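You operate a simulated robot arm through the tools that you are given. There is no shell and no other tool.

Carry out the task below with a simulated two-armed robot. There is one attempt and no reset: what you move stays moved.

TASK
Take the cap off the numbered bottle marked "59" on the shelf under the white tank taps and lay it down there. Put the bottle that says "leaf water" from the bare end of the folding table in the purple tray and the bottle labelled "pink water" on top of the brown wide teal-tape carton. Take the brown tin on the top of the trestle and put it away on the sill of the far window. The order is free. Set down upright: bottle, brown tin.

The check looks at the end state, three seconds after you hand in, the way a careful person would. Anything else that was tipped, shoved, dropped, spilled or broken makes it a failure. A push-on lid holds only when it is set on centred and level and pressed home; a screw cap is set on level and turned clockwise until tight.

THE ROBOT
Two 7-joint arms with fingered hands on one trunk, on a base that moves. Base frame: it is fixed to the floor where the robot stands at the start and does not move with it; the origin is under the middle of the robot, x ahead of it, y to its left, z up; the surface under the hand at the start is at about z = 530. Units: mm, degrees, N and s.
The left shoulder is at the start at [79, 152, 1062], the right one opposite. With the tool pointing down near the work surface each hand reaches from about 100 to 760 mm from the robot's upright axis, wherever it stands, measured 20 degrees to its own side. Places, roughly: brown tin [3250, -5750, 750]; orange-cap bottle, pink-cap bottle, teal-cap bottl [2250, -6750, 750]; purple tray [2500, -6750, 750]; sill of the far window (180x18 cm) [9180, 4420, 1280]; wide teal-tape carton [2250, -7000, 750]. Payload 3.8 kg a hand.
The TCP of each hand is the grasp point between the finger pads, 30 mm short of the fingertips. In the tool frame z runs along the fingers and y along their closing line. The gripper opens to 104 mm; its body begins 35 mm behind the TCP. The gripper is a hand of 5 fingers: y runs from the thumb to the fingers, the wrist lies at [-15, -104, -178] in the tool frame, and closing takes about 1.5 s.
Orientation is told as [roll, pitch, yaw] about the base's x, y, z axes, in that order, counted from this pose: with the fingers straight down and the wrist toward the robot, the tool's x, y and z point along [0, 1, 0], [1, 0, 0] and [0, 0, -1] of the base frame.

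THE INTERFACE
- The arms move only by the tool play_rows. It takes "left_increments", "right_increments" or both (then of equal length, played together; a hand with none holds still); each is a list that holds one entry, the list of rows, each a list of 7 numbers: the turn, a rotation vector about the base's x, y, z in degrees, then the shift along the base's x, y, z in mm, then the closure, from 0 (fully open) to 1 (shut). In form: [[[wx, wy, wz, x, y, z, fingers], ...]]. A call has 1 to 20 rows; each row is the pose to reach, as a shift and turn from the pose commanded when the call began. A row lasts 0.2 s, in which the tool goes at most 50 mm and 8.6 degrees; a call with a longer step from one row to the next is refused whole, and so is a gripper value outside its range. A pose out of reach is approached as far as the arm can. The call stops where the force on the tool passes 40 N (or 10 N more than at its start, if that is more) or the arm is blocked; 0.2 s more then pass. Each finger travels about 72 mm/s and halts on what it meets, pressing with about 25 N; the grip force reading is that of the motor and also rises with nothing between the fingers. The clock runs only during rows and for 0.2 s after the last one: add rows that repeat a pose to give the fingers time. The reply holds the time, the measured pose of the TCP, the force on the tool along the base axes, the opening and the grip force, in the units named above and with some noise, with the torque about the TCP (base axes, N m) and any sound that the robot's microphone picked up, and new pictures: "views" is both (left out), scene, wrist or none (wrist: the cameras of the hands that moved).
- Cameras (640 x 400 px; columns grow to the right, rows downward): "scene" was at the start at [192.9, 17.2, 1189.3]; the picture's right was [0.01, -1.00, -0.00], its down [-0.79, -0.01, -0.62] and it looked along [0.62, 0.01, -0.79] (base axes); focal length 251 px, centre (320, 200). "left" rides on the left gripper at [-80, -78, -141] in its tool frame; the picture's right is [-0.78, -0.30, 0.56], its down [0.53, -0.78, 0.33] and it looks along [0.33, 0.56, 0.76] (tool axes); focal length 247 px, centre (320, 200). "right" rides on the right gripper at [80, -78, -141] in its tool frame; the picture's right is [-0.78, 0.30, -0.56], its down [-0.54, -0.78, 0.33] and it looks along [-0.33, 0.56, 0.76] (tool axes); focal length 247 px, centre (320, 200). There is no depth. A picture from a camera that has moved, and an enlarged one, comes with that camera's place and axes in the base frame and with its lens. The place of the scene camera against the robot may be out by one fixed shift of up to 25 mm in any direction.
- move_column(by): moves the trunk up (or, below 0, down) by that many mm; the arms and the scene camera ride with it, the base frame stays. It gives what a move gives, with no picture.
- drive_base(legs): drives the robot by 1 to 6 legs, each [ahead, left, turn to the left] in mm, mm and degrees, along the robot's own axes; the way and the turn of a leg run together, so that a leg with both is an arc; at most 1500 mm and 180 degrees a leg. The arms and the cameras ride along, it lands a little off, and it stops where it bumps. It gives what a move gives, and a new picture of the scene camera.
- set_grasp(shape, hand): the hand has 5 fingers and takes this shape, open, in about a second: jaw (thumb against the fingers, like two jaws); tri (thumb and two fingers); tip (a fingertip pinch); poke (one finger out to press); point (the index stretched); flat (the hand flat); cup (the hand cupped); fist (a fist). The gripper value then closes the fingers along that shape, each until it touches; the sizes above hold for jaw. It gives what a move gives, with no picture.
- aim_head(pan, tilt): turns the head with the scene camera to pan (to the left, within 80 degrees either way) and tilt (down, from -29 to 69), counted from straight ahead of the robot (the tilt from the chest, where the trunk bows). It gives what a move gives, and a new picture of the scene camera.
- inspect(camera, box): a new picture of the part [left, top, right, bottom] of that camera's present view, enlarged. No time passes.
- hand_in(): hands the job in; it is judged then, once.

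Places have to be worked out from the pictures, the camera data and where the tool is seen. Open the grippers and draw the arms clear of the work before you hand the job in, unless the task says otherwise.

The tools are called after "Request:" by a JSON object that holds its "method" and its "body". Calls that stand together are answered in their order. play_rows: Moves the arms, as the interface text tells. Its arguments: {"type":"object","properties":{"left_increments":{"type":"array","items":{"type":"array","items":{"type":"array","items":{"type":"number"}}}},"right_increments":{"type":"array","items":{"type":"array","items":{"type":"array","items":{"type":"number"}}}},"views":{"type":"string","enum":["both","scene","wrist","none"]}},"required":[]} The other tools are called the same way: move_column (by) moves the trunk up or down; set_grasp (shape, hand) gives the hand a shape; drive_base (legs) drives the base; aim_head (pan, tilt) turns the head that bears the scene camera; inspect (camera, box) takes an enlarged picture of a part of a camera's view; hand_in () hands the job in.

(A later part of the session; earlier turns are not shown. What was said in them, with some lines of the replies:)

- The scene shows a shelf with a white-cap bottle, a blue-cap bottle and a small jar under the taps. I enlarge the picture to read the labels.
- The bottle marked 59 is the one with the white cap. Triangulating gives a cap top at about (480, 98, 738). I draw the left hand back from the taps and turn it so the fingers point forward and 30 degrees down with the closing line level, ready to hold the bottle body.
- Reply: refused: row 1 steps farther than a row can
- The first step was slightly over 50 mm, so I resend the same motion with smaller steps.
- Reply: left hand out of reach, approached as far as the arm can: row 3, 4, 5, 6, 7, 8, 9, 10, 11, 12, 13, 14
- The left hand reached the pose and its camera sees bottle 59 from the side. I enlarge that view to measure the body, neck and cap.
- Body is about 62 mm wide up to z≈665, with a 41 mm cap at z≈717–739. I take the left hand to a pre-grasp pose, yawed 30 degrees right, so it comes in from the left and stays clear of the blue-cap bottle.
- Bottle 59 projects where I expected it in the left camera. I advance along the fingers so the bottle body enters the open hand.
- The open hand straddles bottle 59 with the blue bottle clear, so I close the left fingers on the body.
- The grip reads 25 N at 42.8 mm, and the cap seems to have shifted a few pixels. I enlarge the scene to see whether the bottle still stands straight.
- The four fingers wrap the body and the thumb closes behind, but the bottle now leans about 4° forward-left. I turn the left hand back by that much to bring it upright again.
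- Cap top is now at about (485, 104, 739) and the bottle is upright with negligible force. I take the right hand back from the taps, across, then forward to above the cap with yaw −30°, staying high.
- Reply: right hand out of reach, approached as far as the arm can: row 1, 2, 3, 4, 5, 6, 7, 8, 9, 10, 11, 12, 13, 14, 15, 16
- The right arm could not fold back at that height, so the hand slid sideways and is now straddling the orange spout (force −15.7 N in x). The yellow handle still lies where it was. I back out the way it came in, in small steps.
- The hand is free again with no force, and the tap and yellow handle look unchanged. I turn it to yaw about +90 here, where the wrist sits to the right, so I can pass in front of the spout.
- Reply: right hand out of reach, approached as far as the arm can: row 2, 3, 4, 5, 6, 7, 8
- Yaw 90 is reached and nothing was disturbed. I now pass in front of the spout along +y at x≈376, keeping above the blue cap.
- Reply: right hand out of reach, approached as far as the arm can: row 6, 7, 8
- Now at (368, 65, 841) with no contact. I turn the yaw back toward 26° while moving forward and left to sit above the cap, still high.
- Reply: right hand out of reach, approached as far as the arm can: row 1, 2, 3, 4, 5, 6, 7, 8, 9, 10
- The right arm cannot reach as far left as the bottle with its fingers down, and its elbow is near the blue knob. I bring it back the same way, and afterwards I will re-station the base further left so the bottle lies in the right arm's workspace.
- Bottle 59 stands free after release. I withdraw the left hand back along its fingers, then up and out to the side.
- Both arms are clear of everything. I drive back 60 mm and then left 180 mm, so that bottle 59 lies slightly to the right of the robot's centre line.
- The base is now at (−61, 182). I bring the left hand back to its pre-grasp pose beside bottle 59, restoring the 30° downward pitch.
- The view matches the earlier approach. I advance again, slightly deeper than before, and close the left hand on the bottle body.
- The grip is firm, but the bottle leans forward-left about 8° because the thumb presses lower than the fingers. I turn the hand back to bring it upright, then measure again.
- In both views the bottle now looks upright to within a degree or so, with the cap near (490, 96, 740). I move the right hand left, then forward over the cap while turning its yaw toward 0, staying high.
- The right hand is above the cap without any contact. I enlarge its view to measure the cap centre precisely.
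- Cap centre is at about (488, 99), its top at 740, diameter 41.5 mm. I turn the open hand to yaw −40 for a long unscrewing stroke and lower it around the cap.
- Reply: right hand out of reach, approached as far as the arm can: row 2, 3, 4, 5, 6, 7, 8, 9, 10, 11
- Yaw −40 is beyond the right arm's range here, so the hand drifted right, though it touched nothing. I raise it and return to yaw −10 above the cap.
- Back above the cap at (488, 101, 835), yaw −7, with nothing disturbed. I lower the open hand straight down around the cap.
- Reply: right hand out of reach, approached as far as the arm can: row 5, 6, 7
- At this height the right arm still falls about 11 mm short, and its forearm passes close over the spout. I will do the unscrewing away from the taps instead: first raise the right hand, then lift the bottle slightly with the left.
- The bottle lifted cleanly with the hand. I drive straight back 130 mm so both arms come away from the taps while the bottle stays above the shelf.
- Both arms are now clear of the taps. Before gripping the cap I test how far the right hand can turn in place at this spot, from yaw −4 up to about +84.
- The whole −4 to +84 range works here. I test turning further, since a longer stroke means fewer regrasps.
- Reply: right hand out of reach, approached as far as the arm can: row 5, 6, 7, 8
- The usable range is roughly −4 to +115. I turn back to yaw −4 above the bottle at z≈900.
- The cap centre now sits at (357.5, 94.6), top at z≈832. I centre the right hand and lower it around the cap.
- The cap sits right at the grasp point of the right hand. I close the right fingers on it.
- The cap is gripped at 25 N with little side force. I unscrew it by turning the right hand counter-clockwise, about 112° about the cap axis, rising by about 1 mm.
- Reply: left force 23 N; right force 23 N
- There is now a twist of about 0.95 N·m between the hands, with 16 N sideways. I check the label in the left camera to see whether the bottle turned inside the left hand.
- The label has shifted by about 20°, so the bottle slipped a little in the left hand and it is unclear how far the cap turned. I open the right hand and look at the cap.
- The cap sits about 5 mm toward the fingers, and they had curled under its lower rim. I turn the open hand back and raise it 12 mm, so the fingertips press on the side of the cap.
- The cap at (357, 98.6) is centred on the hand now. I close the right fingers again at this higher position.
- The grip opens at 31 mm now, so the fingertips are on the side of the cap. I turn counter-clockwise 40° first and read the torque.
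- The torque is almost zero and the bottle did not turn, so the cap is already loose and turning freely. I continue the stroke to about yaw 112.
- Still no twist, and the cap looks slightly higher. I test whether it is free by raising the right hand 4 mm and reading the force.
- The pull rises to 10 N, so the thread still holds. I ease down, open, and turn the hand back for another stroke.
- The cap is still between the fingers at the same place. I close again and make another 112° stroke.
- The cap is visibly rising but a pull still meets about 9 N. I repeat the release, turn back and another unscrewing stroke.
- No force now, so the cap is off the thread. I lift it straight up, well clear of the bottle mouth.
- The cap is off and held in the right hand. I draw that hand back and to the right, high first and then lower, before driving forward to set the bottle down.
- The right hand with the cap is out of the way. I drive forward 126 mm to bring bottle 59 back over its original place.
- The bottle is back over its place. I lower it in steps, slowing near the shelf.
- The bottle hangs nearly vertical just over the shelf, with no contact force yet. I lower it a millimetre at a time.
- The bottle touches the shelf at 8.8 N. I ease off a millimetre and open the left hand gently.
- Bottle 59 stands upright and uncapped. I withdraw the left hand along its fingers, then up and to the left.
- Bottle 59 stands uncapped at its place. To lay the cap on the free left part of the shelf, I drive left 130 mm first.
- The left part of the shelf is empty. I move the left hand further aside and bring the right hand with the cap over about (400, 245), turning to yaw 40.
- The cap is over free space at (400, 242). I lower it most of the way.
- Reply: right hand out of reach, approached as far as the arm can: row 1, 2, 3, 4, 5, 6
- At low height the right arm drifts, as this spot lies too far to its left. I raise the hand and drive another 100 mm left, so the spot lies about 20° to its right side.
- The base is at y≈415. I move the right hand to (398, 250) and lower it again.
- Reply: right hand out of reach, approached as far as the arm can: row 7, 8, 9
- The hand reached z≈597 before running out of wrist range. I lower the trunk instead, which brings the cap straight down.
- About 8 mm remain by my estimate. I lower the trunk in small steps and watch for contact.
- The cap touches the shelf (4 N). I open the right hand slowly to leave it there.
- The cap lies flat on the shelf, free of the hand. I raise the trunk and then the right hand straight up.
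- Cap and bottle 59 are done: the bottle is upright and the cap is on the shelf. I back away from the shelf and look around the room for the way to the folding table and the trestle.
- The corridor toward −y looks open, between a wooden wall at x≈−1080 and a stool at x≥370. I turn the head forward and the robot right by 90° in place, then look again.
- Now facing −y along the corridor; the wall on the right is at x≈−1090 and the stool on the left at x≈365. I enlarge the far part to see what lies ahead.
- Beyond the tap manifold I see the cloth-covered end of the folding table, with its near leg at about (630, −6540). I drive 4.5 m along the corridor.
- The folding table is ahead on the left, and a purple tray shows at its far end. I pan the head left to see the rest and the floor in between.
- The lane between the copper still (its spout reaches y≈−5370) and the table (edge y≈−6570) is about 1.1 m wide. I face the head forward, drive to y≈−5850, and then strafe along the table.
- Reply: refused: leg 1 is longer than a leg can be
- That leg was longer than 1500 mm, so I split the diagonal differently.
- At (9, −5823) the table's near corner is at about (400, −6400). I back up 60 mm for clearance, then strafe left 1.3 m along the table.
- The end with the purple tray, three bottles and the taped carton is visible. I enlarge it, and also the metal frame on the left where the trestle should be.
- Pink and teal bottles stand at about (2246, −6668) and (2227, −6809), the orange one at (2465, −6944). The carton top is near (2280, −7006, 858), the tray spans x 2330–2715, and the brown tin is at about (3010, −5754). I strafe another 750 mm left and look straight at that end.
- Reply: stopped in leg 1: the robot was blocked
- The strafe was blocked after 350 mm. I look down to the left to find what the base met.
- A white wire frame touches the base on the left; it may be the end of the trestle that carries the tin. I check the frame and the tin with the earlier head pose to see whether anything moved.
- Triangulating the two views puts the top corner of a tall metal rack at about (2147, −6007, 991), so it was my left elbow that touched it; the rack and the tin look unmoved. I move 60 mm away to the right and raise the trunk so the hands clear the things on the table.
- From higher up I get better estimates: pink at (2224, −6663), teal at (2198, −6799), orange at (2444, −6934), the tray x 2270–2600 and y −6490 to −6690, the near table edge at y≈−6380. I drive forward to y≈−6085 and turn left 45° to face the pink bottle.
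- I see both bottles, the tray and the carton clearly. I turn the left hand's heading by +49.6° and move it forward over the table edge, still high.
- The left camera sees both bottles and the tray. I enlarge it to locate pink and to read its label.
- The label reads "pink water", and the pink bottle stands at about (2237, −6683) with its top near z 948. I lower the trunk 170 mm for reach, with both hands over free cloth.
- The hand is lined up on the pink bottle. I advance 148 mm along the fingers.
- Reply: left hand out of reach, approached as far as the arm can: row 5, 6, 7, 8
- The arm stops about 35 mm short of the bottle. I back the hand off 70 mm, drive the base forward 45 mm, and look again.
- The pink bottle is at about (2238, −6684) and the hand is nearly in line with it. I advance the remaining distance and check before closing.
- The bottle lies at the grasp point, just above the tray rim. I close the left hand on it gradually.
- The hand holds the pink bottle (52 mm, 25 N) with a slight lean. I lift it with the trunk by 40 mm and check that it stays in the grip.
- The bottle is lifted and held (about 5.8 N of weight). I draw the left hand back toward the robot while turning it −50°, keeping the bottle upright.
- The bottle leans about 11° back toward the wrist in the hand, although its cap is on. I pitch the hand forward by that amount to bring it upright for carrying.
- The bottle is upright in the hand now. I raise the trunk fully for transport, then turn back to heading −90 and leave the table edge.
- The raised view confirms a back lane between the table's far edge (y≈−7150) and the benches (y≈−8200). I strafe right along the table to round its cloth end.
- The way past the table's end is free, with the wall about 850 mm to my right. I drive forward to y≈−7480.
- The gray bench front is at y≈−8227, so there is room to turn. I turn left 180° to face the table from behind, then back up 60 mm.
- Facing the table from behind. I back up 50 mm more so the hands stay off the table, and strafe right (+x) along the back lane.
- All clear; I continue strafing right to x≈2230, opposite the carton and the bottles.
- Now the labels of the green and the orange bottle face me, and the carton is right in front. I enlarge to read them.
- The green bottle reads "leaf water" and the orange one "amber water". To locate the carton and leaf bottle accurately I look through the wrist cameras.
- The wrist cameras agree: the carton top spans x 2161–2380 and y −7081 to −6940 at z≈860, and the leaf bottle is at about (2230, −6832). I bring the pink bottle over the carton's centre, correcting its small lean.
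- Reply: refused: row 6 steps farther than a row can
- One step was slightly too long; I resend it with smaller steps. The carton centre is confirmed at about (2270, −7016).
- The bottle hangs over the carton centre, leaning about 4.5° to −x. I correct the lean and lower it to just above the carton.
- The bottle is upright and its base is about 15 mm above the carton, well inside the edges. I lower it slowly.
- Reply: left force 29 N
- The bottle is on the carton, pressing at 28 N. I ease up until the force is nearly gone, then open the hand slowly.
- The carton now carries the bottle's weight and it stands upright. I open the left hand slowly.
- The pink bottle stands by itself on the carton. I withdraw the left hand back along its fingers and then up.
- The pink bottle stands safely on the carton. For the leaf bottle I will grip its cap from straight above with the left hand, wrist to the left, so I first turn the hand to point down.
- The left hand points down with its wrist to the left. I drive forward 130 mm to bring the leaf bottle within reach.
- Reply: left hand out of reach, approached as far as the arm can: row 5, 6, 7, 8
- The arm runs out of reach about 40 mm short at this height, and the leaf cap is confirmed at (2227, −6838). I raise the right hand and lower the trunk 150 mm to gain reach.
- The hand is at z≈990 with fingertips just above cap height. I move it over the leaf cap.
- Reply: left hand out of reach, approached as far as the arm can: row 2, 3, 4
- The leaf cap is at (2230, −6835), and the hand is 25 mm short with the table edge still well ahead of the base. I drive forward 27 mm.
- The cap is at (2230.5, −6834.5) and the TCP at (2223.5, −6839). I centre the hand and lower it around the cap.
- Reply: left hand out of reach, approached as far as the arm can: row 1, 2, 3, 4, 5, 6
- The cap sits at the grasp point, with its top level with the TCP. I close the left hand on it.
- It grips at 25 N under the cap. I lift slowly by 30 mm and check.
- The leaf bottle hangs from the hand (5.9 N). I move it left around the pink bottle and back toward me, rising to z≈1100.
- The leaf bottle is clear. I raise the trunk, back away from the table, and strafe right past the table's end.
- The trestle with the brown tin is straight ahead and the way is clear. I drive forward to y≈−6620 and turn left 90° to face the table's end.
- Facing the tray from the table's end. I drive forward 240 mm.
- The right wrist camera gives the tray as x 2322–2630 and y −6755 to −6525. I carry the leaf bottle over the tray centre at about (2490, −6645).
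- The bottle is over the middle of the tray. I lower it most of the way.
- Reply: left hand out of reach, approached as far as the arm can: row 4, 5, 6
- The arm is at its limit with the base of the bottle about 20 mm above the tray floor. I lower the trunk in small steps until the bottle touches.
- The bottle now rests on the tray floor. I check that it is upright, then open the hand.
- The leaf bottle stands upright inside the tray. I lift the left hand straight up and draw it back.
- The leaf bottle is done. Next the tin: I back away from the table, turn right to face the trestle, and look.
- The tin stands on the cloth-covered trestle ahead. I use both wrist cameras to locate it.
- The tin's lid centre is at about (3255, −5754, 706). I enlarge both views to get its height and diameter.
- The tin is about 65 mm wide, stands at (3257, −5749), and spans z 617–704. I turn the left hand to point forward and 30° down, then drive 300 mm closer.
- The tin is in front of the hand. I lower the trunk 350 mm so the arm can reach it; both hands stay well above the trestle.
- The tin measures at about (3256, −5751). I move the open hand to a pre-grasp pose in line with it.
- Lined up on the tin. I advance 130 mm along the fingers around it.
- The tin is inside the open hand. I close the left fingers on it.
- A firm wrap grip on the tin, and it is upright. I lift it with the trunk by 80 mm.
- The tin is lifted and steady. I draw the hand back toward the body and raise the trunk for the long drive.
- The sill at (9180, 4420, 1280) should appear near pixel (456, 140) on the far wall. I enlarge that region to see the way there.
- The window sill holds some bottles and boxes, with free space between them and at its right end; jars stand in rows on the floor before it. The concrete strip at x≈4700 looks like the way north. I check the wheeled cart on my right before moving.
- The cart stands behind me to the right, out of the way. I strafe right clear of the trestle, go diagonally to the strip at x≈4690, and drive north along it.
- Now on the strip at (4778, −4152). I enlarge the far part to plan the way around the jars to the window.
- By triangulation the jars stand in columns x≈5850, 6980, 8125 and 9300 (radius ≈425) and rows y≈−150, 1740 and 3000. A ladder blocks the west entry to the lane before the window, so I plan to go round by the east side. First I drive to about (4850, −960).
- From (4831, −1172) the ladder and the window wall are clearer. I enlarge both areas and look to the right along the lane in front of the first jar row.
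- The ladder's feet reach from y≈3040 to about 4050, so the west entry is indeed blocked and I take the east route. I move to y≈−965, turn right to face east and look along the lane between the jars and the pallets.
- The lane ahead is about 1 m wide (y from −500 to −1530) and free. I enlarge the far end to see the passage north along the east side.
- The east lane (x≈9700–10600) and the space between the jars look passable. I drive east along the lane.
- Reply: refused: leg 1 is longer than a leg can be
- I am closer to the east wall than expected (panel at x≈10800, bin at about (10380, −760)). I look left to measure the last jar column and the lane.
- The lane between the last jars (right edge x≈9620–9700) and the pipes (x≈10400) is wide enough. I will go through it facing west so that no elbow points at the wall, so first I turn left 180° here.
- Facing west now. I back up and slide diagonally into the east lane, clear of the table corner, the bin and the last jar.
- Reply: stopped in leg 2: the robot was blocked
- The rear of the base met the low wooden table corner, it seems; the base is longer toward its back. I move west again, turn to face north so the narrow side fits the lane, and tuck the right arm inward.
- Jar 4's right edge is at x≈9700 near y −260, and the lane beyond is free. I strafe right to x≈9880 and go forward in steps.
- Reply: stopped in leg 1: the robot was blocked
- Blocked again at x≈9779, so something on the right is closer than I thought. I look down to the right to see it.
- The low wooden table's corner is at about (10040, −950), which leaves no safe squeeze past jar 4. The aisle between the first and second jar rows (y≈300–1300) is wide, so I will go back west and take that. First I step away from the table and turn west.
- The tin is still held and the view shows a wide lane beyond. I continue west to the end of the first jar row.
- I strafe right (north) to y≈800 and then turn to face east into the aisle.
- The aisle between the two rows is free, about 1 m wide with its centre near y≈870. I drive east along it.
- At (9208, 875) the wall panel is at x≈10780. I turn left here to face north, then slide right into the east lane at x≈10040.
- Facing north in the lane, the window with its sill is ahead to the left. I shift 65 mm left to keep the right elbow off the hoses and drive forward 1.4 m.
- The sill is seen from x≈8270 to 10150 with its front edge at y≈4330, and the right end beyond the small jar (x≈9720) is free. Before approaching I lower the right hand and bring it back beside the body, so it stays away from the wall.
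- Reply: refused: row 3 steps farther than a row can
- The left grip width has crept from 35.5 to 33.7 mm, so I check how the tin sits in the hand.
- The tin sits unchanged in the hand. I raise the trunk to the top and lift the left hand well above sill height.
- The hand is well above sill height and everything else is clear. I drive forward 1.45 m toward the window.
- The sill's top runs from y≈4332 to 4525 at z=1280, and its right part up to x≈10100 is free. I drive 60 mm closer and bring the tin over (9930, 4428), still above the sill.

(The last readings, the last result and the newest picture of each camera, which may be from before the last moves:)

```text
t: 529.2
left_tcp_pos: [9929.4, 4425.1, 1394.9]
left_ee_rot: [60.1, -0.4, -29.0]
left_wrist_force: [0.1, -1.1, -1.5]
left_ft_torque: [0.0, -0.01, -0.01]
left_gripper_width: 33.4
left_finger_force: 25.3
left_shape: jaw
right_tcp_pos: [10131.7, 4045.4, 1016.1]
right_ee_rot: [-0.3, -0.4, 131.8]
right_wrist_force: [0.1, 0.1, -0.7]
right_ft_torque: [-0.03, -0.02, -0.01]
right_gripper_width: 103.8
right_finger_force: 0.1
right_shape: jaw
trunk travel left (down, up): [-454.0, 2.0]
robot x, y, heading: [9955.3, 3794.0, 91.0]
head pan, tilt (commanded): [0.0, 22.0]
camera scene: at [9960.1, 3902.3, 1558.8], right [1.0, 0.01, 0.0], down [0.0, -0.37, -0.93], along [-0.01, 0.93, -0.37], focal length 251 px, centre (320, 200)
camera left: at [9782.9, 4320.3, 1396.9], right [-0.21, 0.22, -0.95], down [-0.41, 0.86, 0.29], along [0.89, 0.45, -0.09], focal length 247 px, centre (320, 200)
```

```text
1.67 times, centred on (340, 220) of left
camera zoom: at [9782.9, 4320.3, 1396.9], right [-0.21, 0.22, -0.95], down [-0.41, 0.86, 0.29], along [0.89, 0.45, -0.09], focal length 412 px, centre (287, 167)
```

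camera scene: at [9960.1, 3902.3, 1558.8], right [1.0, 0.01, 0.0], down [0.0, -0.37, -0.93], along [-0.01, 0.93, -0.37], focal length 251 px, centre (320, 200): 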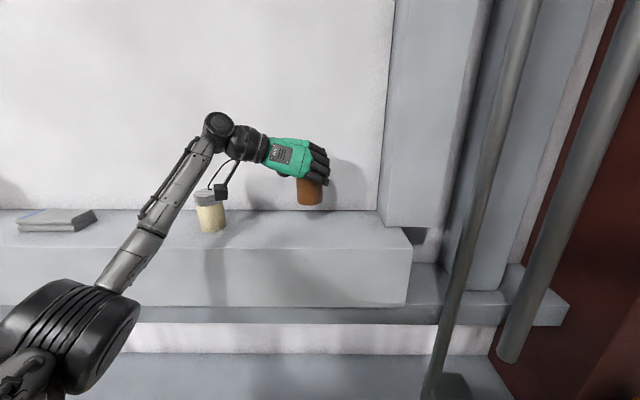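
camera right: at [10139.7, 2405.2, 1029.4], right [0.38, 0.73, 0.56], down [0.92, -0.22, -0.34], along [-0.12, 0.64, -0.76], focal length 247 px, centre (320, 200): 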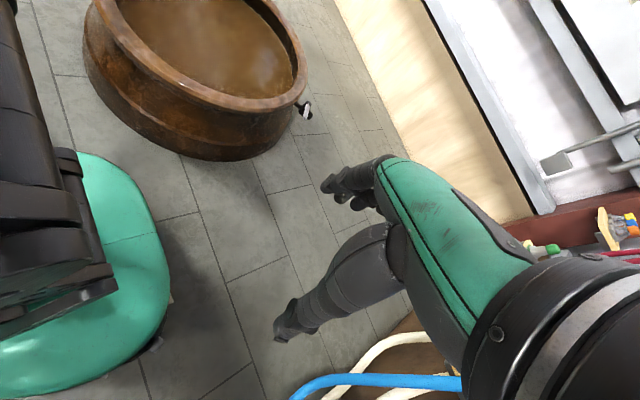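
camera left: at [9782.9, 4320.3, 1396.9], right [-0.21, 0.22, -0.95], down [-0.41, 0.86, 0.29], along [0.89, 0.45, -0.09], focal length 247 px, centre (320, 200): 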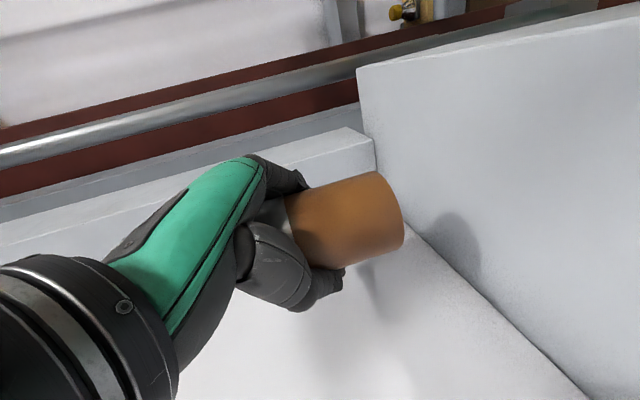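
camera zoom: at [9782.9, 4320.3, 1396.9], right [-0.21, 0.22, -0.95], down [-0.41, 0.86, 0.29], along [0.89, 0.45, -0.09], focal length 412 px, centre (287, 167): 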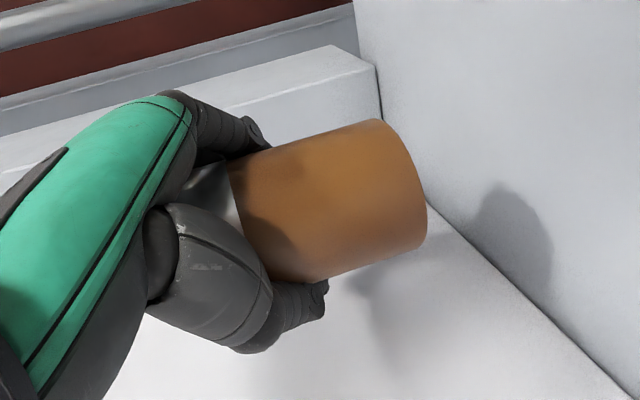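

The small jar on the sill is at (9707, 4413), close to my wrist. I shift the tin 50 mm further right for more clearance and lower it most of the way.

Request:
{"method": "play_rows", "body": {"left_increments": [[[0, 0, 0, 17, 0, 0, 1], [0, 0, 0, 34, 0, 0, 1], [0, 0, 0, 50, 2, 0, 1], [0, 0, 0, 50, 2, -12, 1], [0, 0, 0, 50, 2, -24, 1], [0, 0, 0, 50, 2, -36, 1], [0, 0, 0, 50, 2, -45, 1], [0, 0, 0, 50, 2, -45, 1]]]}}

Request:
{"method": "inspect", "body": {"camera": "scene", "box": [150, 60, 470, 300]}}

Request:
{"method": "inspect", "body": {"camera": "left", "box": [210, 100, 470, 340]}}

```text
t: 531.0
left_tcp_pos: [9979.2, 4427.2, 1352.6]
left_ee_rot: [59.9, -0.3, -28.9]
left_wrist_force: [-1.1, 0.7, -1.6]
left_ft_torque: [0.01, 0.01, -0.02]
left_gripper_width: 33.6
left_finger_force: 24.6
left_shape: jaw
right_tcp_pos: [10132.7, 4045.2, 1016.4]
right_ee_rot: [-0.2, -0.4, 131.9]
right_wrist_force: [1.5, 1.3, 0.1]
right_ft_torque: [-0.01, -0.01, 0.03]
right_gripper_width: 104.0
right_finger_force: 0.0
right_shape: jaw
trunk travel left (down, up): [-454.0, 2.0]
robot x, y, heading: [9957.5, 3789.8, 90.6]
head pan, tilt (commanded): [0.0, 22.0]
camera scene: at [9960.1, 3902.8, 1558.7], right [1.0, 0.01, 0.0], down [0.0, -0.38, -0.93], along [-0.01, 0.93, -0.38], focal length 251 px, centre (320, 200)
camera left: at [9832.4, 4322.0, 1353.0], right [-0.21, 0.22, -0.95], down [-0.41, 0.86, 0.29], along [0.89, 0.45, -0.09], focal length 247 px, centre (320, 200)
```

scene: 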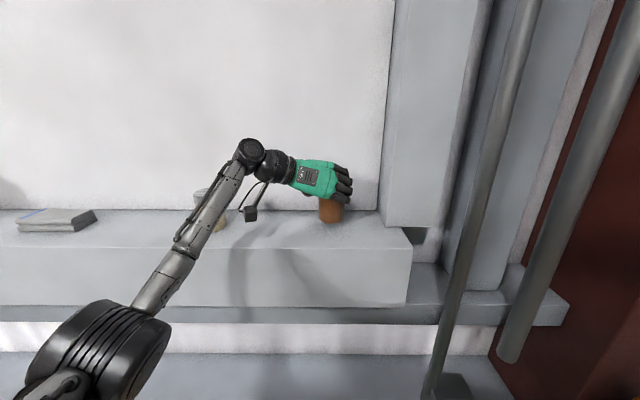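
left: 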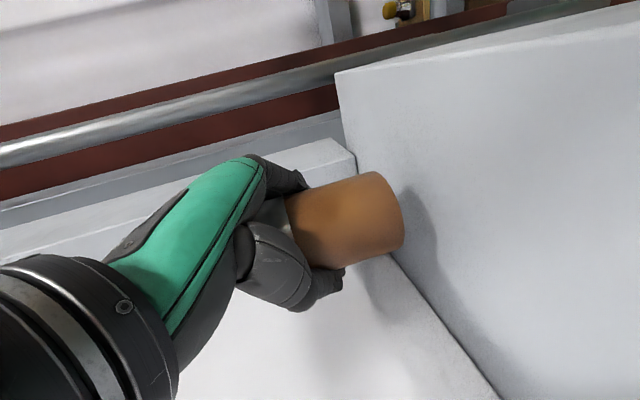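

```text
1.67 times, centred on (310, 180) of scene
camera zoom: at [9960.1, 3902.8, 1558.7], right [1.0, 0.01, 0.0], down [0.0, -0.38, -0.93], along [-0.01, 0.93, -0.38], focal length 419 px, centre (337, 233)
```

zoom: 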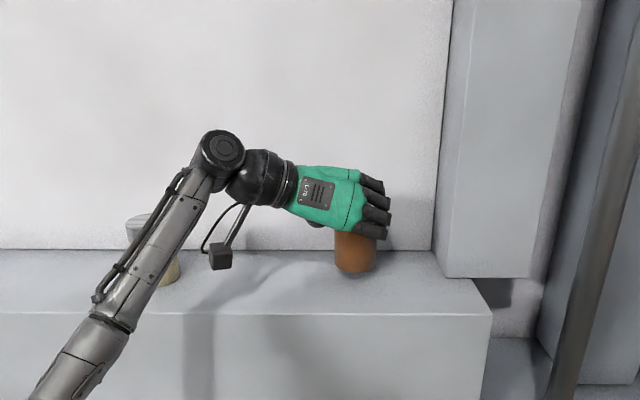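

```text
1.67 times, centred on (340, 220) of left
camera zoom: at [9832.4, 4322.0, 1353.0], right [-0.21, 0.22, -0.95], down [-0.41, 0.86, 0.29], along [0.89, 0.45, -0.09], focal length 412 px, centre (287, 167)
```

zoom: 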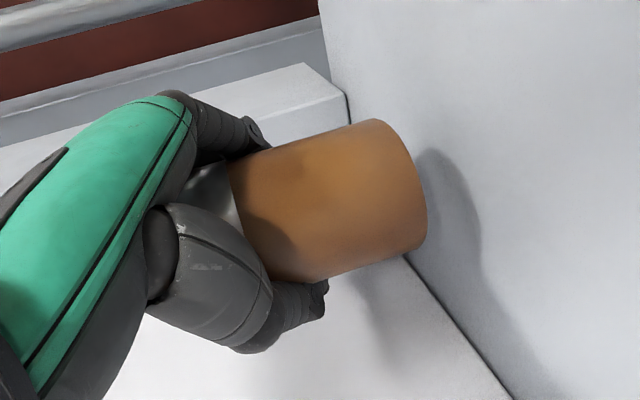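

The tin is upright and about 14 mm above the sill. I lower it slowly and watch the force.

Request:
{"method": "play_rows", "body": {"left_increments": [[[0, 0, 0, 0, 0, -3, 1], [0, 0, 0, 0, 0, -6, 1], [0, 0, 0, 0, 0, -9, 1], [0, 0, 0, 0, 0, -10, 1]]], "views": "none"}}

Request:
{"method": "play_rows", "body": {"left_increments": [[[0, 0, 0, 0, 0, -1, 1], [0, 0, 0, 0, 0, -2, 1], [0, 0, 0, 0, 0, -2, 1]]], "views": "none"}}

```text
t: 532.0
left_tcp_pos: [9979.5, 4427.2, 1342.4]
left_ee_rot: [59.9, -0.4, -28.8]
left_wrist_force: [0.3, 0.4, -0.9]
left_ft_torque: [0.0, -0.03, 0.0]
left_gripper_width: 33.8
left_finger_force: 24.8
left_shape: jaw
right_tcp_pos: [10132.8, 4046.9, 1016.1]
right_ee_rot: [-0.2, -0.4, 131.8]
right_wrist_force: [0.3, 1.0, 0.0]
right_ft_torque: [-0.05, -0.02, 0.02]
right_gripper_width: 104.0
right_finger_force: 0.0
right_shape: jaw
trunk travel left (down, up): [-454.0, 2.0]
robot x, y, heading: [9958.9, 3794.9, 90.8]
head pan, tilt (commanded): [0.0, 22.0]
```

```text
t: 532.8
left_tcp_pos: [9979.4, 4426.4, 1340.2]
left_ee_rot: [59.8, -0.4, -28.9]
left_wrist_force: [1.0, -0.2, -1.6]
left_ft_torque: [0.01, -0.01, 0.0]
left_gripper_width: 33.7
left_finger_force: 25.0
left_shape: jaw
right_tcp_pos: [10132.9, 4046.0, 1016.7]
right_ee_rot: [-0.2, -0.4, 131.8]
right_wrist_force: [0.1, -0.1, -0.3]
right_ft_torque: [0.0, -0.02, 0.0]
right_gripper_width: 103.9
right_finger_force: 0.0
right_shape: jaw
trunk travel left (down, up): [-454.0, 2.0]
robot x, y, heading: [9960.1, 3790.5, 90.6]
head pan, tilt (commanded): [0.0, 22.0]
```

Request:
{"method": "play_rows", "body": {"left_increments": [[[0, 0, 0, 0, 0, -1, 1], [0, 0, 0, 0, 0, -2, 1], [0, 0, 0, 0, 0, -2, 1]]], "views": "none"}}

Request:
{"method": "inspect", "body": {"camera": "left", "box": [210, 100, 470, 340]}}

Request:
{"method": "inspect", "body": {"camera": "scene", "box": [250, 130, 420, 260]}}

```text
t: 533.6
left_tcp_pos: [9980.1, 4426.8, 1337.8]
left_ee_rot: [59.9, -0.4, -28.9]
left_wrist_force: [0.3, -0.4, -1.3]
left_ft_torque: [0.0, 0.02, 0.0]
left_gripper_width: 33.4
left_finger_force: 24.9
left_shape: jaw
right_tcp_pos: [10132.2, 4045.1, 1017.0]
right_ee_rot: [-0.4, -0.4, 131.8]
right_wrist_force: [-0.8, 1.0, -0.3]
right_ft_torque: [0.03, 0.0, -0.01]
right_gripper_width: 103.9
right_finger_force: 0.2
right_shape: jaw
trunk travel left (down, up): [-454.0, 2.0]
robot x, y, heading: [9957.9, 3790.8, 91.1]
head pan, tilt (commanded): [0.0, 22.0]
```

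```text
1.67 times, centred on (340, 220) of left
camera zoom: at [9833.2, 4323.2, 1339.1], right [-0.21, 0.22, -0.95], down [-0.41, 0.86, 0.29], along [0.89, 0.45, -0.09], focal length 412 px, centre (287, 167)
```

zoom: 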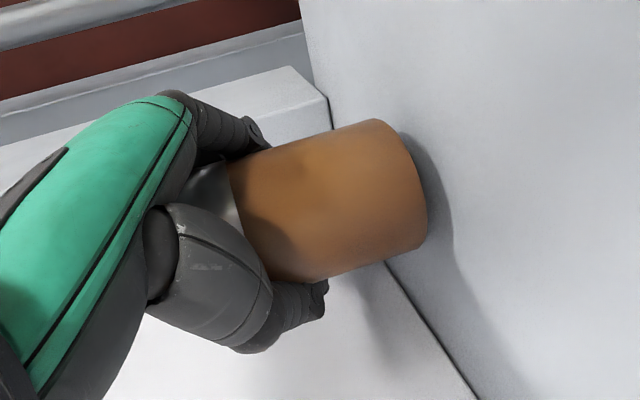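

```text
3.08 times, centred on (335, 195) of scene
camera zoom: at [9960.2, 3902.8, 1558.7], right [1.0, 0.01, 0.0], down [0.0, -0.38, -0.93], along [-0.01, 0.93, -0.38], focal length 773 px, centre (274, 215)
```

zoom: 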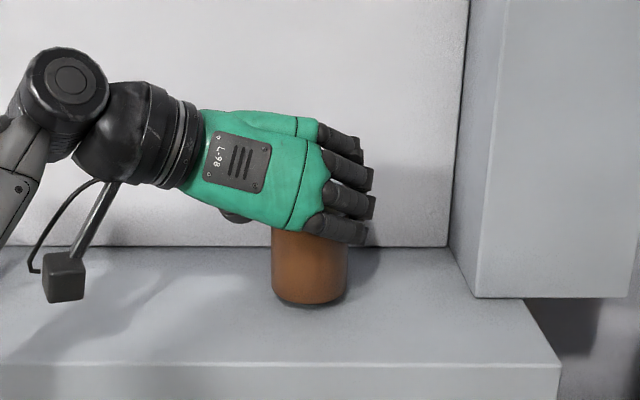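

Almost touching. I continue a millimetre at a time.

Request:
{"method": "play_rows", "body": {"left_increments": [[[0, 0, 0, 0, 0, -1, 1], [0, 0, 0, 0, 0, -2, 1], [0, 0, 0, 0, 0, -2, 1]]], "views": "none"}}

Request:
{"method": "play_rows", "body": {"left_increments": [[[0, 0, 0, 0, 0, -1, 1], [0, 0, 0, 0, 0, -2, 1], [0, 0, 0, 0, 0, -2, 1]]], "views": "none"}}

```text
t: 534.4
left_tcp_pos: [9980.6, 4426.6, 1335.4]
left_ee_rot: [59.9, -0.4, -28.8]
left_wrist_force: [-0.5, -0.9, -1.6]
left_ft_torque: [-0.02, 0.0, 0.01]
left_gripper_width: 33.8
left_finger_force: 24.5
left_shape: jaw
right_tcp_pos: [10131.9, 4045.5, 1017.0]
right_ee_rot: [-0.4, -0.4, 131.8]
right_wrist_force: [0.1, -0.3, -0.4]
right_ft_torque: [0.01, 0.03, 0.01]
right_gripper_width: 104.0
right_finger_force: 0.1
right_shape: jaw
trunk travel left (down, up): [-454.0, 2.0]
robot x, y, heading: [9956.4, 3794.3, 90.7]
head pan, tilt (commanded): [0.0, 22.0]
```

```text
t: 535.2
left_tcp_pos: [9980.0, 4427.6, 1333.1]
left_ee_rot: [60.0, -0.3, -28.9]
left_wrist_force: [0.3, -0.9, -0.7]
left_ft_torque: [0.01, -0.03, -0.01]
left_gripper_width: 33.8
left_finger_force: 24.9
left_shape: jaw
right_tcp_pos: [10132.4, 4046.9, 1015.9]
right_ee_rot: [-0.3, -0.3, 131.7]
right_wrist_force: [0.3, 0.3, -0.1]
right_ft_torque: [0.02, 0.01, -0.04]
right_gripper_width: 103.9
right_finger_force: 0.0
right_shape: jaw
trunk travel left (down, up): [-454.0, 2.0]
robot x, y, heading: [9956.1, 3796.6, 90.6]
head pan, tilt (commanded): [0.0, 22.0]
```

Request:
{"method": "play_rows", "body": {"left_increments": [[[0, 0, 0, 0, 0, -1, 1], [0, 0, 0, 0, 0, -2, 1], [0, 0, 0, 0, 0, -3, 1], [0, 0, 0, 0, 0, -3, 1]]], "views": "none"}}

Request:
{"method": "inspect", "body": {"camera": "scene", "box": [250, 130, 420, 260]}}

Request:
{"method": "inspect", "body": {"camera": "left", "box": [300, 150, 420, 280]}}

```text
t: 536.2
left_tcp_pos: [9981.2, 4427.0, 1331.3]
left_ee_rot: [59.9, -0.5, -28.9]
left_wrist_force: [0.5, 0.6, -1.1]
left_ft_torque: [0.01, -0.01, 0.03]
left_gripper_width: 33.4
left_finger_force: 24.1
left_shape: jaw
right_tcp_pos: [10132.4, 4046.1, 1015.7]
right_ee_rot: [-0.4, -0.3, 131.8]
right_wrist_force: [-0.4, -0.6, -0.5]
right_ft_torque: [0.0, 0.04, 0.0]
right_gripper_width: 103.8
right_finger_force: 0.0
right_shape: jaw
trunk travel left (down, up): [-454.0, 2.0]
robot x, y, heading: [9957.5, 3793.9, 90.4]
head pan, tilt (commanded): [0.0, 22.0]
```

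```text
3.08 times, centred on (335, 195) of scene
camera zoom: at [9960.2, 3902.8, 1558.7], right [1.0, 0.01, 0.0], down [0.0, -0.38, -0.93], along [-0.01, 0.93, -0.38], focal length 773 px, centre (274, 215)
```

zoom: 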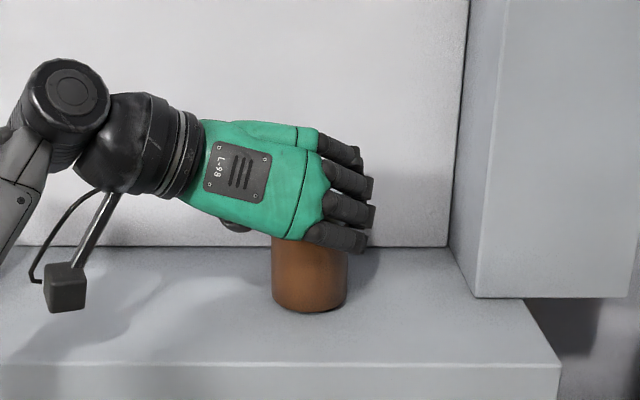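

```text
3.08 times, centred on (360, 215) of left
camera zoom: at [9833.3, 4323.0, 1332.2], right [-0.21, 0.22, -0.95], down [-0.41, 0.86, 0.29], along [0.89, 0.45, -0.09], focal length 760 px, centre (197, 154)
```

zoom: 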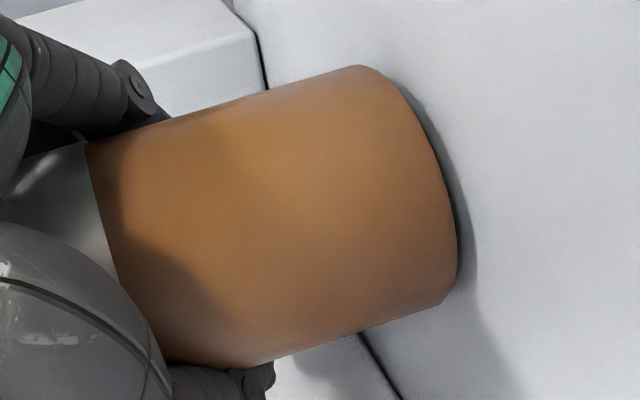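

A thin contact shadow shows only a few millimetres left. I continue lowering.

Request:
{"method": "play_rows", "body": {"left_increments": [[[0, 0, 0, 0, 0, -1, 1], [0, 0, 0, 0, 0, -2, 1], [0, 0, 0, 0, 0, -3, 1], [0, 0, 0, 0, 0, -3, 1]]], "views": "none"}}

Request:
{"method": "inspect", "body": {"camera": "left", "box": [300, 150, 420, 280]}}

```text
t: 537.2
left_tcp_pos: [9980.5, 4427.3, 1327.2]
left_ee_rot: [59.9, -0.4, -28.8]
left_wrist_force: [-0.6, -0.1, -2.0]
left_ft_torque: [-0.01, 0.01, -0.04]
left_gripper_width: 33.8
left_finger_force: 25.3
left_shape: jaw
right_tcp_pos: [10132.4, 4047.0, 1015.8]
right_ee_rot: [-0.3, -0.4, 131.8]
right_wrist_force: [0.8, 0.4, -0.4]
right_ft_torque: [-0.01, 0.0, 0.01]
right_gripper_width: 104.0
right_finger_force: 0.0
right_shape: jaw
trunk travel left (down, up): [-454.0, 2.0]
robot x, y, heading: [9955.8, 3794.3, 90.8]
head pan, tilt (commanded): [0.0, 22.0]
```

```text
3.08 times, centred on (360, 215) of left
camera zoom: at [9833.2, 4322.7, 1328.8], right [-0.21, 0.22, -0.95], down [-0.41, 0.86, 0.29], along [0.89, 0.45, -0.09], focal length 760 px, centre (197, 154)
```

zoom: 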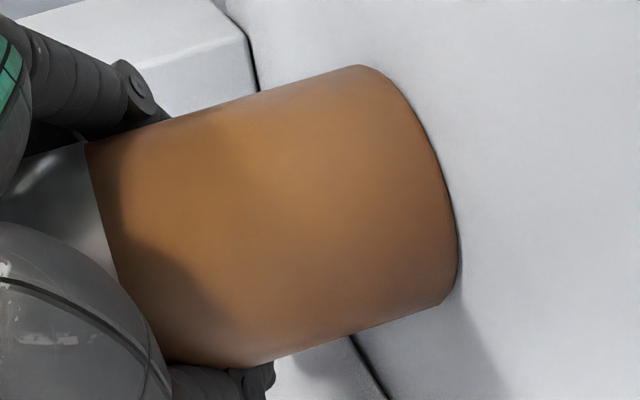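

Request:
{"method": "play_rows", "body": {"left_increments": [[[0, 0, 0, 0, 0, -1, 1], [0, 0, 0, 0, 0, -1.5, 1], [0, 0, 0, 0, 0, -1.5, 1]]], "views": "none"}}

```text
t: 538.0
left_tcp_pos: [9980.4, 4427.6, 1326.3]
left_ee_rot: [59.9, -0.4, -28.9]
left_wrist_force: [-0.5, 0.3, -1.4]
left_ft_torque: [0.02, 0.01, -0.01]
left_gripper_width: 33.5
left_finger_force: 25.2
left_shape: jaw
right_tcp_pos: [10132.2, 4044.9, 1016.0]
right_ee_rot: [-0.2, -0.4, 131.9]
right_wrist_force: [-0.3, 0.2, 0.2]
right_ft_torque: [0.0, -0.02, -0.04]
right_gripper_width: 103.8
right_finger_force: 0.1
right_shape: jaw
trunk travel left (down, up): [-454.0, 2.0]
robot x, y, heading: [9955.2, 3794.7, 90.8]
head pan, tilt (commanded): [0.0, 22.0]
```

Request:
{"method": "play_rows", "body": {"left_increments": [[[0, 0, 0, 0, 0, -1, 1], [0, 0, 0, 0, 0, -2, 1], [0, 0, 0, 0, 0, -2, 1]]], "views": "none"}}

Request:
{"method": "inspect", "body": {"camera": "left", "box": [300, 150, 420, 280]}}

```text
t: 538.8
left_tcp_pos: [9979.9, 4427.6, 1327.2]
left_ee_rot: [60.0, -0.4, -28.9]
left_wrist_force: [-0.6, 0.4, 5.0]
left_ft_torque: [-0.03, -0.07, 0.01]
left_gripper_width: 33.7
left_finger_force: 24.5
left_shape: jaw
right_tcp_pos: [10132.8, 4045.5, 1016.8]
right_ee_rot: [-0.3, -0.4, 131.9]
right_wrist_force: [-0.2, 0.8, 0.0]
right_ft_torque: [0.03, 0.02, 0.02]
right_gripper_width: 103.9
right_finger_force: 0.0
right_shape: jaw
trunk travel left (down, up): [-454.0, 2.0]
robot x, y, heading: [9958.4, 3790.7, 90.7]
head pan, tilt (commanded): [0.0, 22.0]
```

```text
3.08 times, centred on (360, 215) of left
camera zoom: at [9833.4, 4322.3, 1326.8], right [-0.21, 0.22, -0.95], down [-0.41, 0.86, 0.29], along [0.89, 0.45, -0.09], focal length 760 px, centre (197, 154)
```

zoom: 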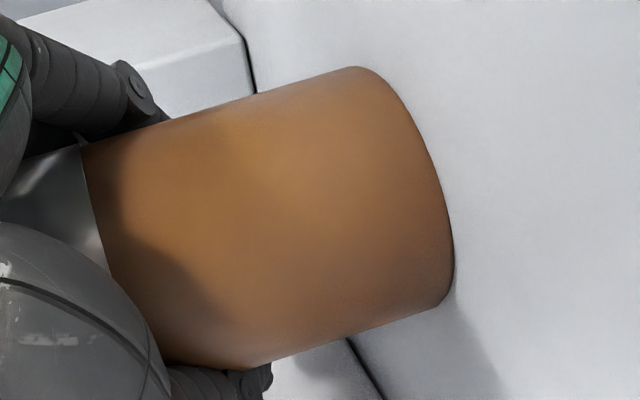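

The tin has touched down (5 N) and stands flat. I open the left hand gently.

Request:
{"method": "play_rows", "body": {"left_increments": [[[0, 0, 0, 0, 0, 0.5, 0.85], [0, 0, 0, 0, 0, 0.5, 0.7], [0, 0, 0, 0, 0, 0.5, 0.6], [0, 0, 0, 0, 0, 0.5, 0.5], [0, 0, 0, 0, 0, 0.5, 0.4], [0, 0, 0, 0, 0, 0.5, 0.3], [0, 0, 0, 0, 0, 0.5, 0.2], [0, 0, 0, 0, 0, 0.5, 0.1], [0, 0, 0, 0, 0, 0.5, 0], [0, 0, 0, 0, 0, 0.5, 0], [0, 0, 0, 0, 0, 0.5, 0]]]}}

Request:
{"method": "inspect", "body": {"camera": "scene", "box": [250, 130, 420, 260]}}

Request:
{"method": "inspect", "body": {"camera": "left", "box": [210, 100, 470, 340]}}

```text
t: 541.2
left_tcp_pos: [9979.9, 4426.5, 1325.0]
left_ee_rot: [59.9, -0.4, -28.9]
left_wrist_force: [-0.8, -0.9, -0.1]
left_ft_torque: [0.01, 0.01, 0.01]
left_gripper_width: 103.4
left_finger_force: 0.0
left_shape: jaw
right_tcp_pos: [10132.8, 4047.1, 1016.5]
right_ee_rot: [-0.3, -0.3, 131.8]
right_wrist_force: [-0.4, -0.1, 0.6]
right_ft_torque: [-0.02, -0.02, -0.02]
right_gripper_width: 103.6
right_finger_force: 0.0
right_shape: jaw
trunk travel left (down, up): [-454.0, 2.0]
robot x, y, heading: [9957.0, 3790.5, 90.4]
head pan, tilt (commanded): [0.0, 22.0]
camera scene: at [9960.2, 3902.6, 1558.7], right [1.0, 0.01, 0.0], down [0.0, -0.37, -0.93], along [-0.01, 0.93, -0.37], focal length 251 px, centre (320, 200)
camera left: at [9833.6, 4322.7, 1326.1], right [-0.21, 0.22, -0.95], down [-0.41, 0.86, 0.29], along [0.89, 0.45, -0.09], focal length 247 px, centre (320, 200)
```

scene: 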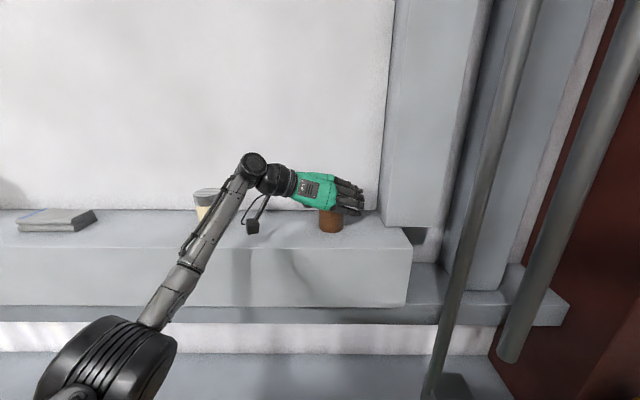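
left: 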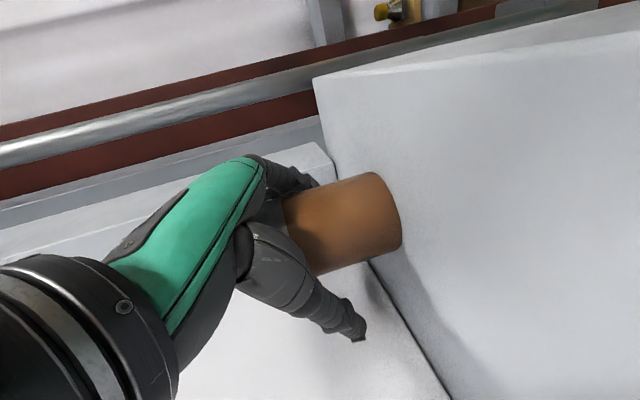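

```text
3.08 times, centred on (335, 195) of scene
camera zoom: at [9960.2, 3902.6, 1558.7], right [1.0, 0.01, 0.0], down [0.0, -0.37, -0.93], along [-0.01, 0.93, -0.37], focal length 773 px, centre (274, 215)
```

zoom: 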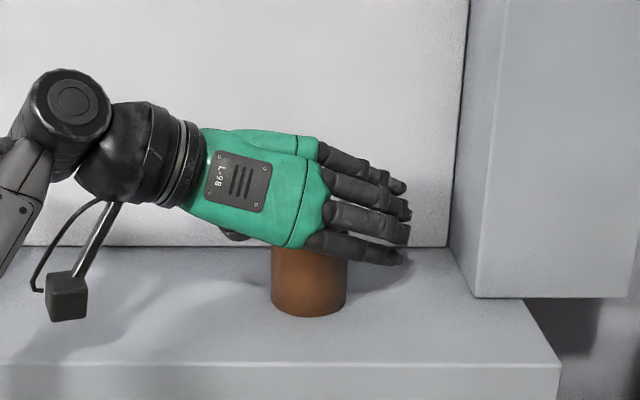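

```text
1.67 times, centred on (340, 220) of left
camera zoom: at [9833.6, 4322.7, 1326.1], right [-0.21, 0.22, -0.95], down [-0.41, 0.86, 0.29], along [0.89, 0.45, -0.09], focal length 412 px, centre (287, 167)
```

zoom: 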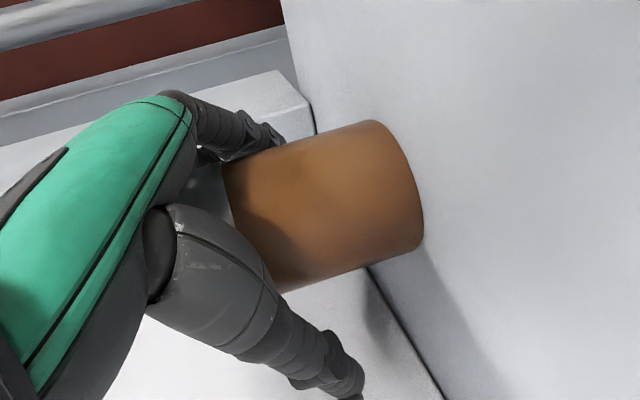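

The tin stands by itself on the sill. I withdraw the left hand back along its fingers, away from the jar and the wall.

Request:
{"method": "play_rows", "body": {"left_increments": [[[0, 0, 0, -10, -19, 12, 0], [0, 0, 0, -21, -38, 25, 0], [0, 0, 0, -33, -60, 39, 0], [0, 0, 0, -46, -84, 55, 0], [0, 0, 0, -59, -108, 70, 0], [0, 0, 0, -70, -145, 80, 0], [0, 0, 0, -85, -185, 80, 0], [0, 0, 0, -100, -215, 80, 0], [0, 0, 0, -100, -215, 80, 0]]]}}

Request:
{"method": "inspect", "body": {"camera": "scene", "box": [150, 130, 450, 300]}}

```text
t: 543.2
left_tcp_pos: [9882.8, 4211.7, 1405.8]
left_ee_rot: [59.9, -0.5, -28.9]
left_wrist_force: [-0.4, 0.7, 0.0]
left_ft_torque: [0.0, -0.04, 0.0]
left_gripper_width: 103.5
left_finger_force: 0.0
left_shape: jaw
right_tcp_pos: [10133.1, 4046.3, 1016.3]
right_ee_rot: [-0.3, -0.3, 131.8]
right_wrist_force: [-0.2, 0.5, 0.4]
right_ft_torque: [0.03, 0.01, 0.04]
right_gripper_width: 103.7
right_finger_force: 0.1
right_shape: jaw
trunk travel left (down, up): [-454.0, 2.0]
robot x, y, heading: [9957.4, 3795.1, 90.9]
head pan, tilt (commanded): [0.0, 22.0]
camera scene: at [9960.6, 3903.0, 1558.7], right [1.0, 0.01, 0.0], down [0.0, -0.38, -0.93], along [-0.01, 0.93, -0.38], focal length 251 px, centre (320, 200)
camera left: at [9735.9, 4108.4, 1406.7], right [-0.21, 0.22, -0.95], down [-0.41, 0.86, 0.29], along [0.89, 0.45, -0.09], focal length 247 px, centre (320, 200)
```

scene: 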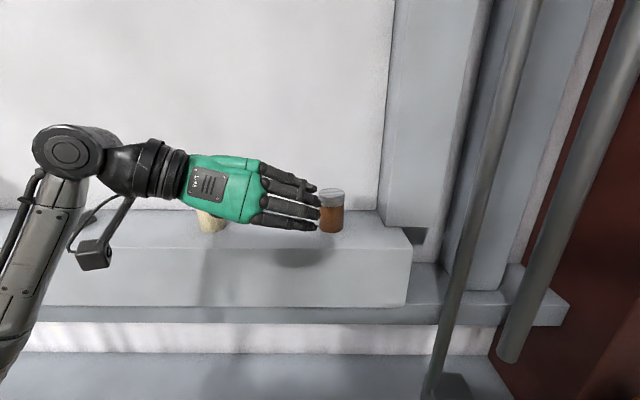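
left: 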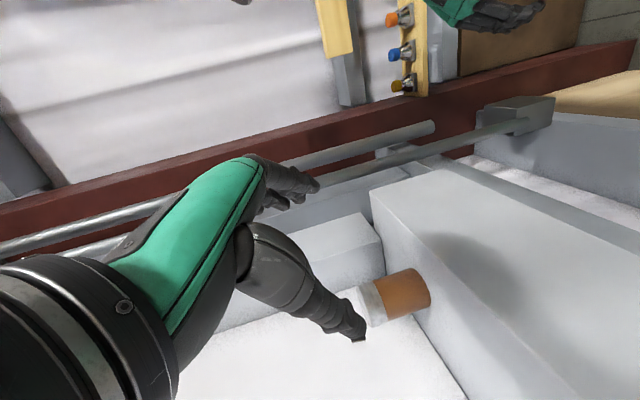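

```text
2.13 times, centred on (300, 215) of scene
camera zoom: at [9960.6, 3903.0, 1558.7], right [1.0, 0.01, 0.0], down [0.0, -0.38, -0.93], along [-0.01, 0.93, -0.38], focal length 536 px, centre (363, 168)
```

zoom: 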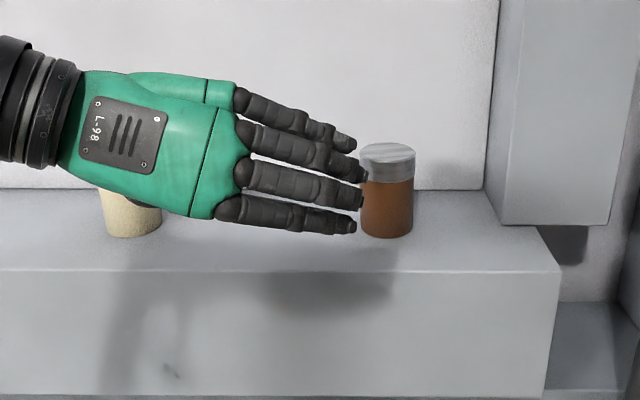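

The tin stands upright on the sill. I back away 250 mm so both arms are clear and take a last look.

Request:
{"method": "drive_base", "body": {"legs": [[-250, 0, 0]]}}

Request:
{"method": "inspect", "body": {"camera": "scene", "box": [60, 100, 400, 280]}}

```text
t: 545.1
left_tcp_pos: [9884.4, 3967.1, 1403.9]
left_ee_rot: [59.7, -0.5, -29.0]
left_wrist_force: [0.8, -0.1, -0.3]
left_ft_torque: [-0.01, 0.02, 0.01]
left_gripper_width: 103.7
left_finger_force: 0.0
left_shape: jaw
right_tcp_pos: [10135.0, 3798.3, 1015.8]
right_ee_rot: [-0.1, -0.3, 131.9]
right_wrist_force: [0.1, -0.4, 0.2]
right_ft_torque: [-0.04, 0.01, 0.01]
right_gripper_width: 103.8
right_finger_force: 0.1
right_shape: jaw
trunk travel left (down, up): [-454.0, 2.0]
robot x, y, heading: [9958.1, 3542.4, 90.6]
head pan, tilt (commanded): [0.0, 22.0]
camera scene: at [9962.7, 3656.3, 1558.4], right [1.0, 0.01, 0.0], down [0.0, -0.38, -0.93], along [-0.01, 0.93, -0.38], focal length 251 px, centre (320, 200)
```

scene: 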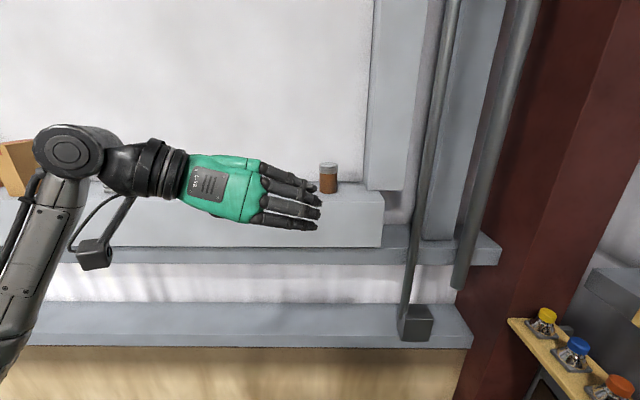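

```text
1.88 times, centred on (230, 190) of scene
camera zoom: at [9962.7, 3656.3, 1558.4], right [1.0, 0.01, 0.0], down [0.0, -0.38, -0.93], along [-0.01, 0.93, -0.38], focal length 473 px, centre (489, 219)
```

zoom: 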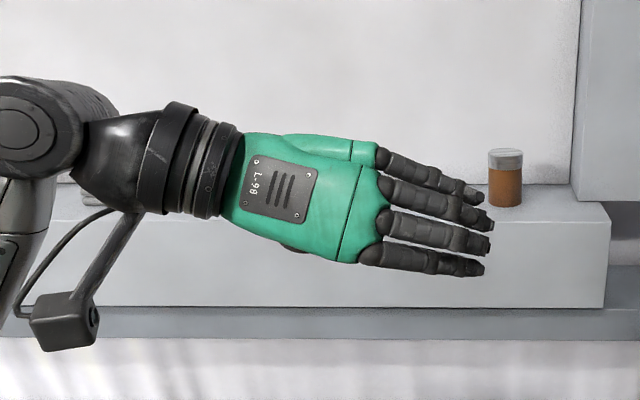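

Everything I saw is in place: bottle 59 uncapped with its cap on the shelf, leaf water in the purple tray, pink water on the teal-tape carton, and the brown tin upright on the window sill. Both hands are open and clear, so I hand in the job.

Request:
{"method": "hand_in", "body": {}}

```text
The job is handed in.
```

I completed all four parts of the job and handed it in; I don't have the verdict.

- **Bottle 59:** The cap is unscrewed and lies flat on the shelf, to the left of the bottle. I lifted the bottle off the shelf to unscrew it and set it back upright at about the same spot.
- **Leaf water:** The bottle stands upright in the purple tray.
- **Pink water:** The bottle stands upright on top of the teal-tape carton.
- **Brown tin:** It stands upright on the sill of the far window, near the right-hand end.

The robot touched several things along the way:

- **Orange tap:** Early on, the right hand was caught around the spout with a push of about 16 N until I backed it out. The spout and the yellow handle looked unchanged afterwards.
- **Metal rack beside the folding table:** The left elbow seems to have bumped it once; it looked unmoved.
- **Low wooden table near the east wall:** The base was stopped twice, probably by this table. I did not get a clear look at it afterwards to confirm it stayed put.

I did not go back to the shelf or the folding table for a final look. Their state is as I last saw it when I left each one.
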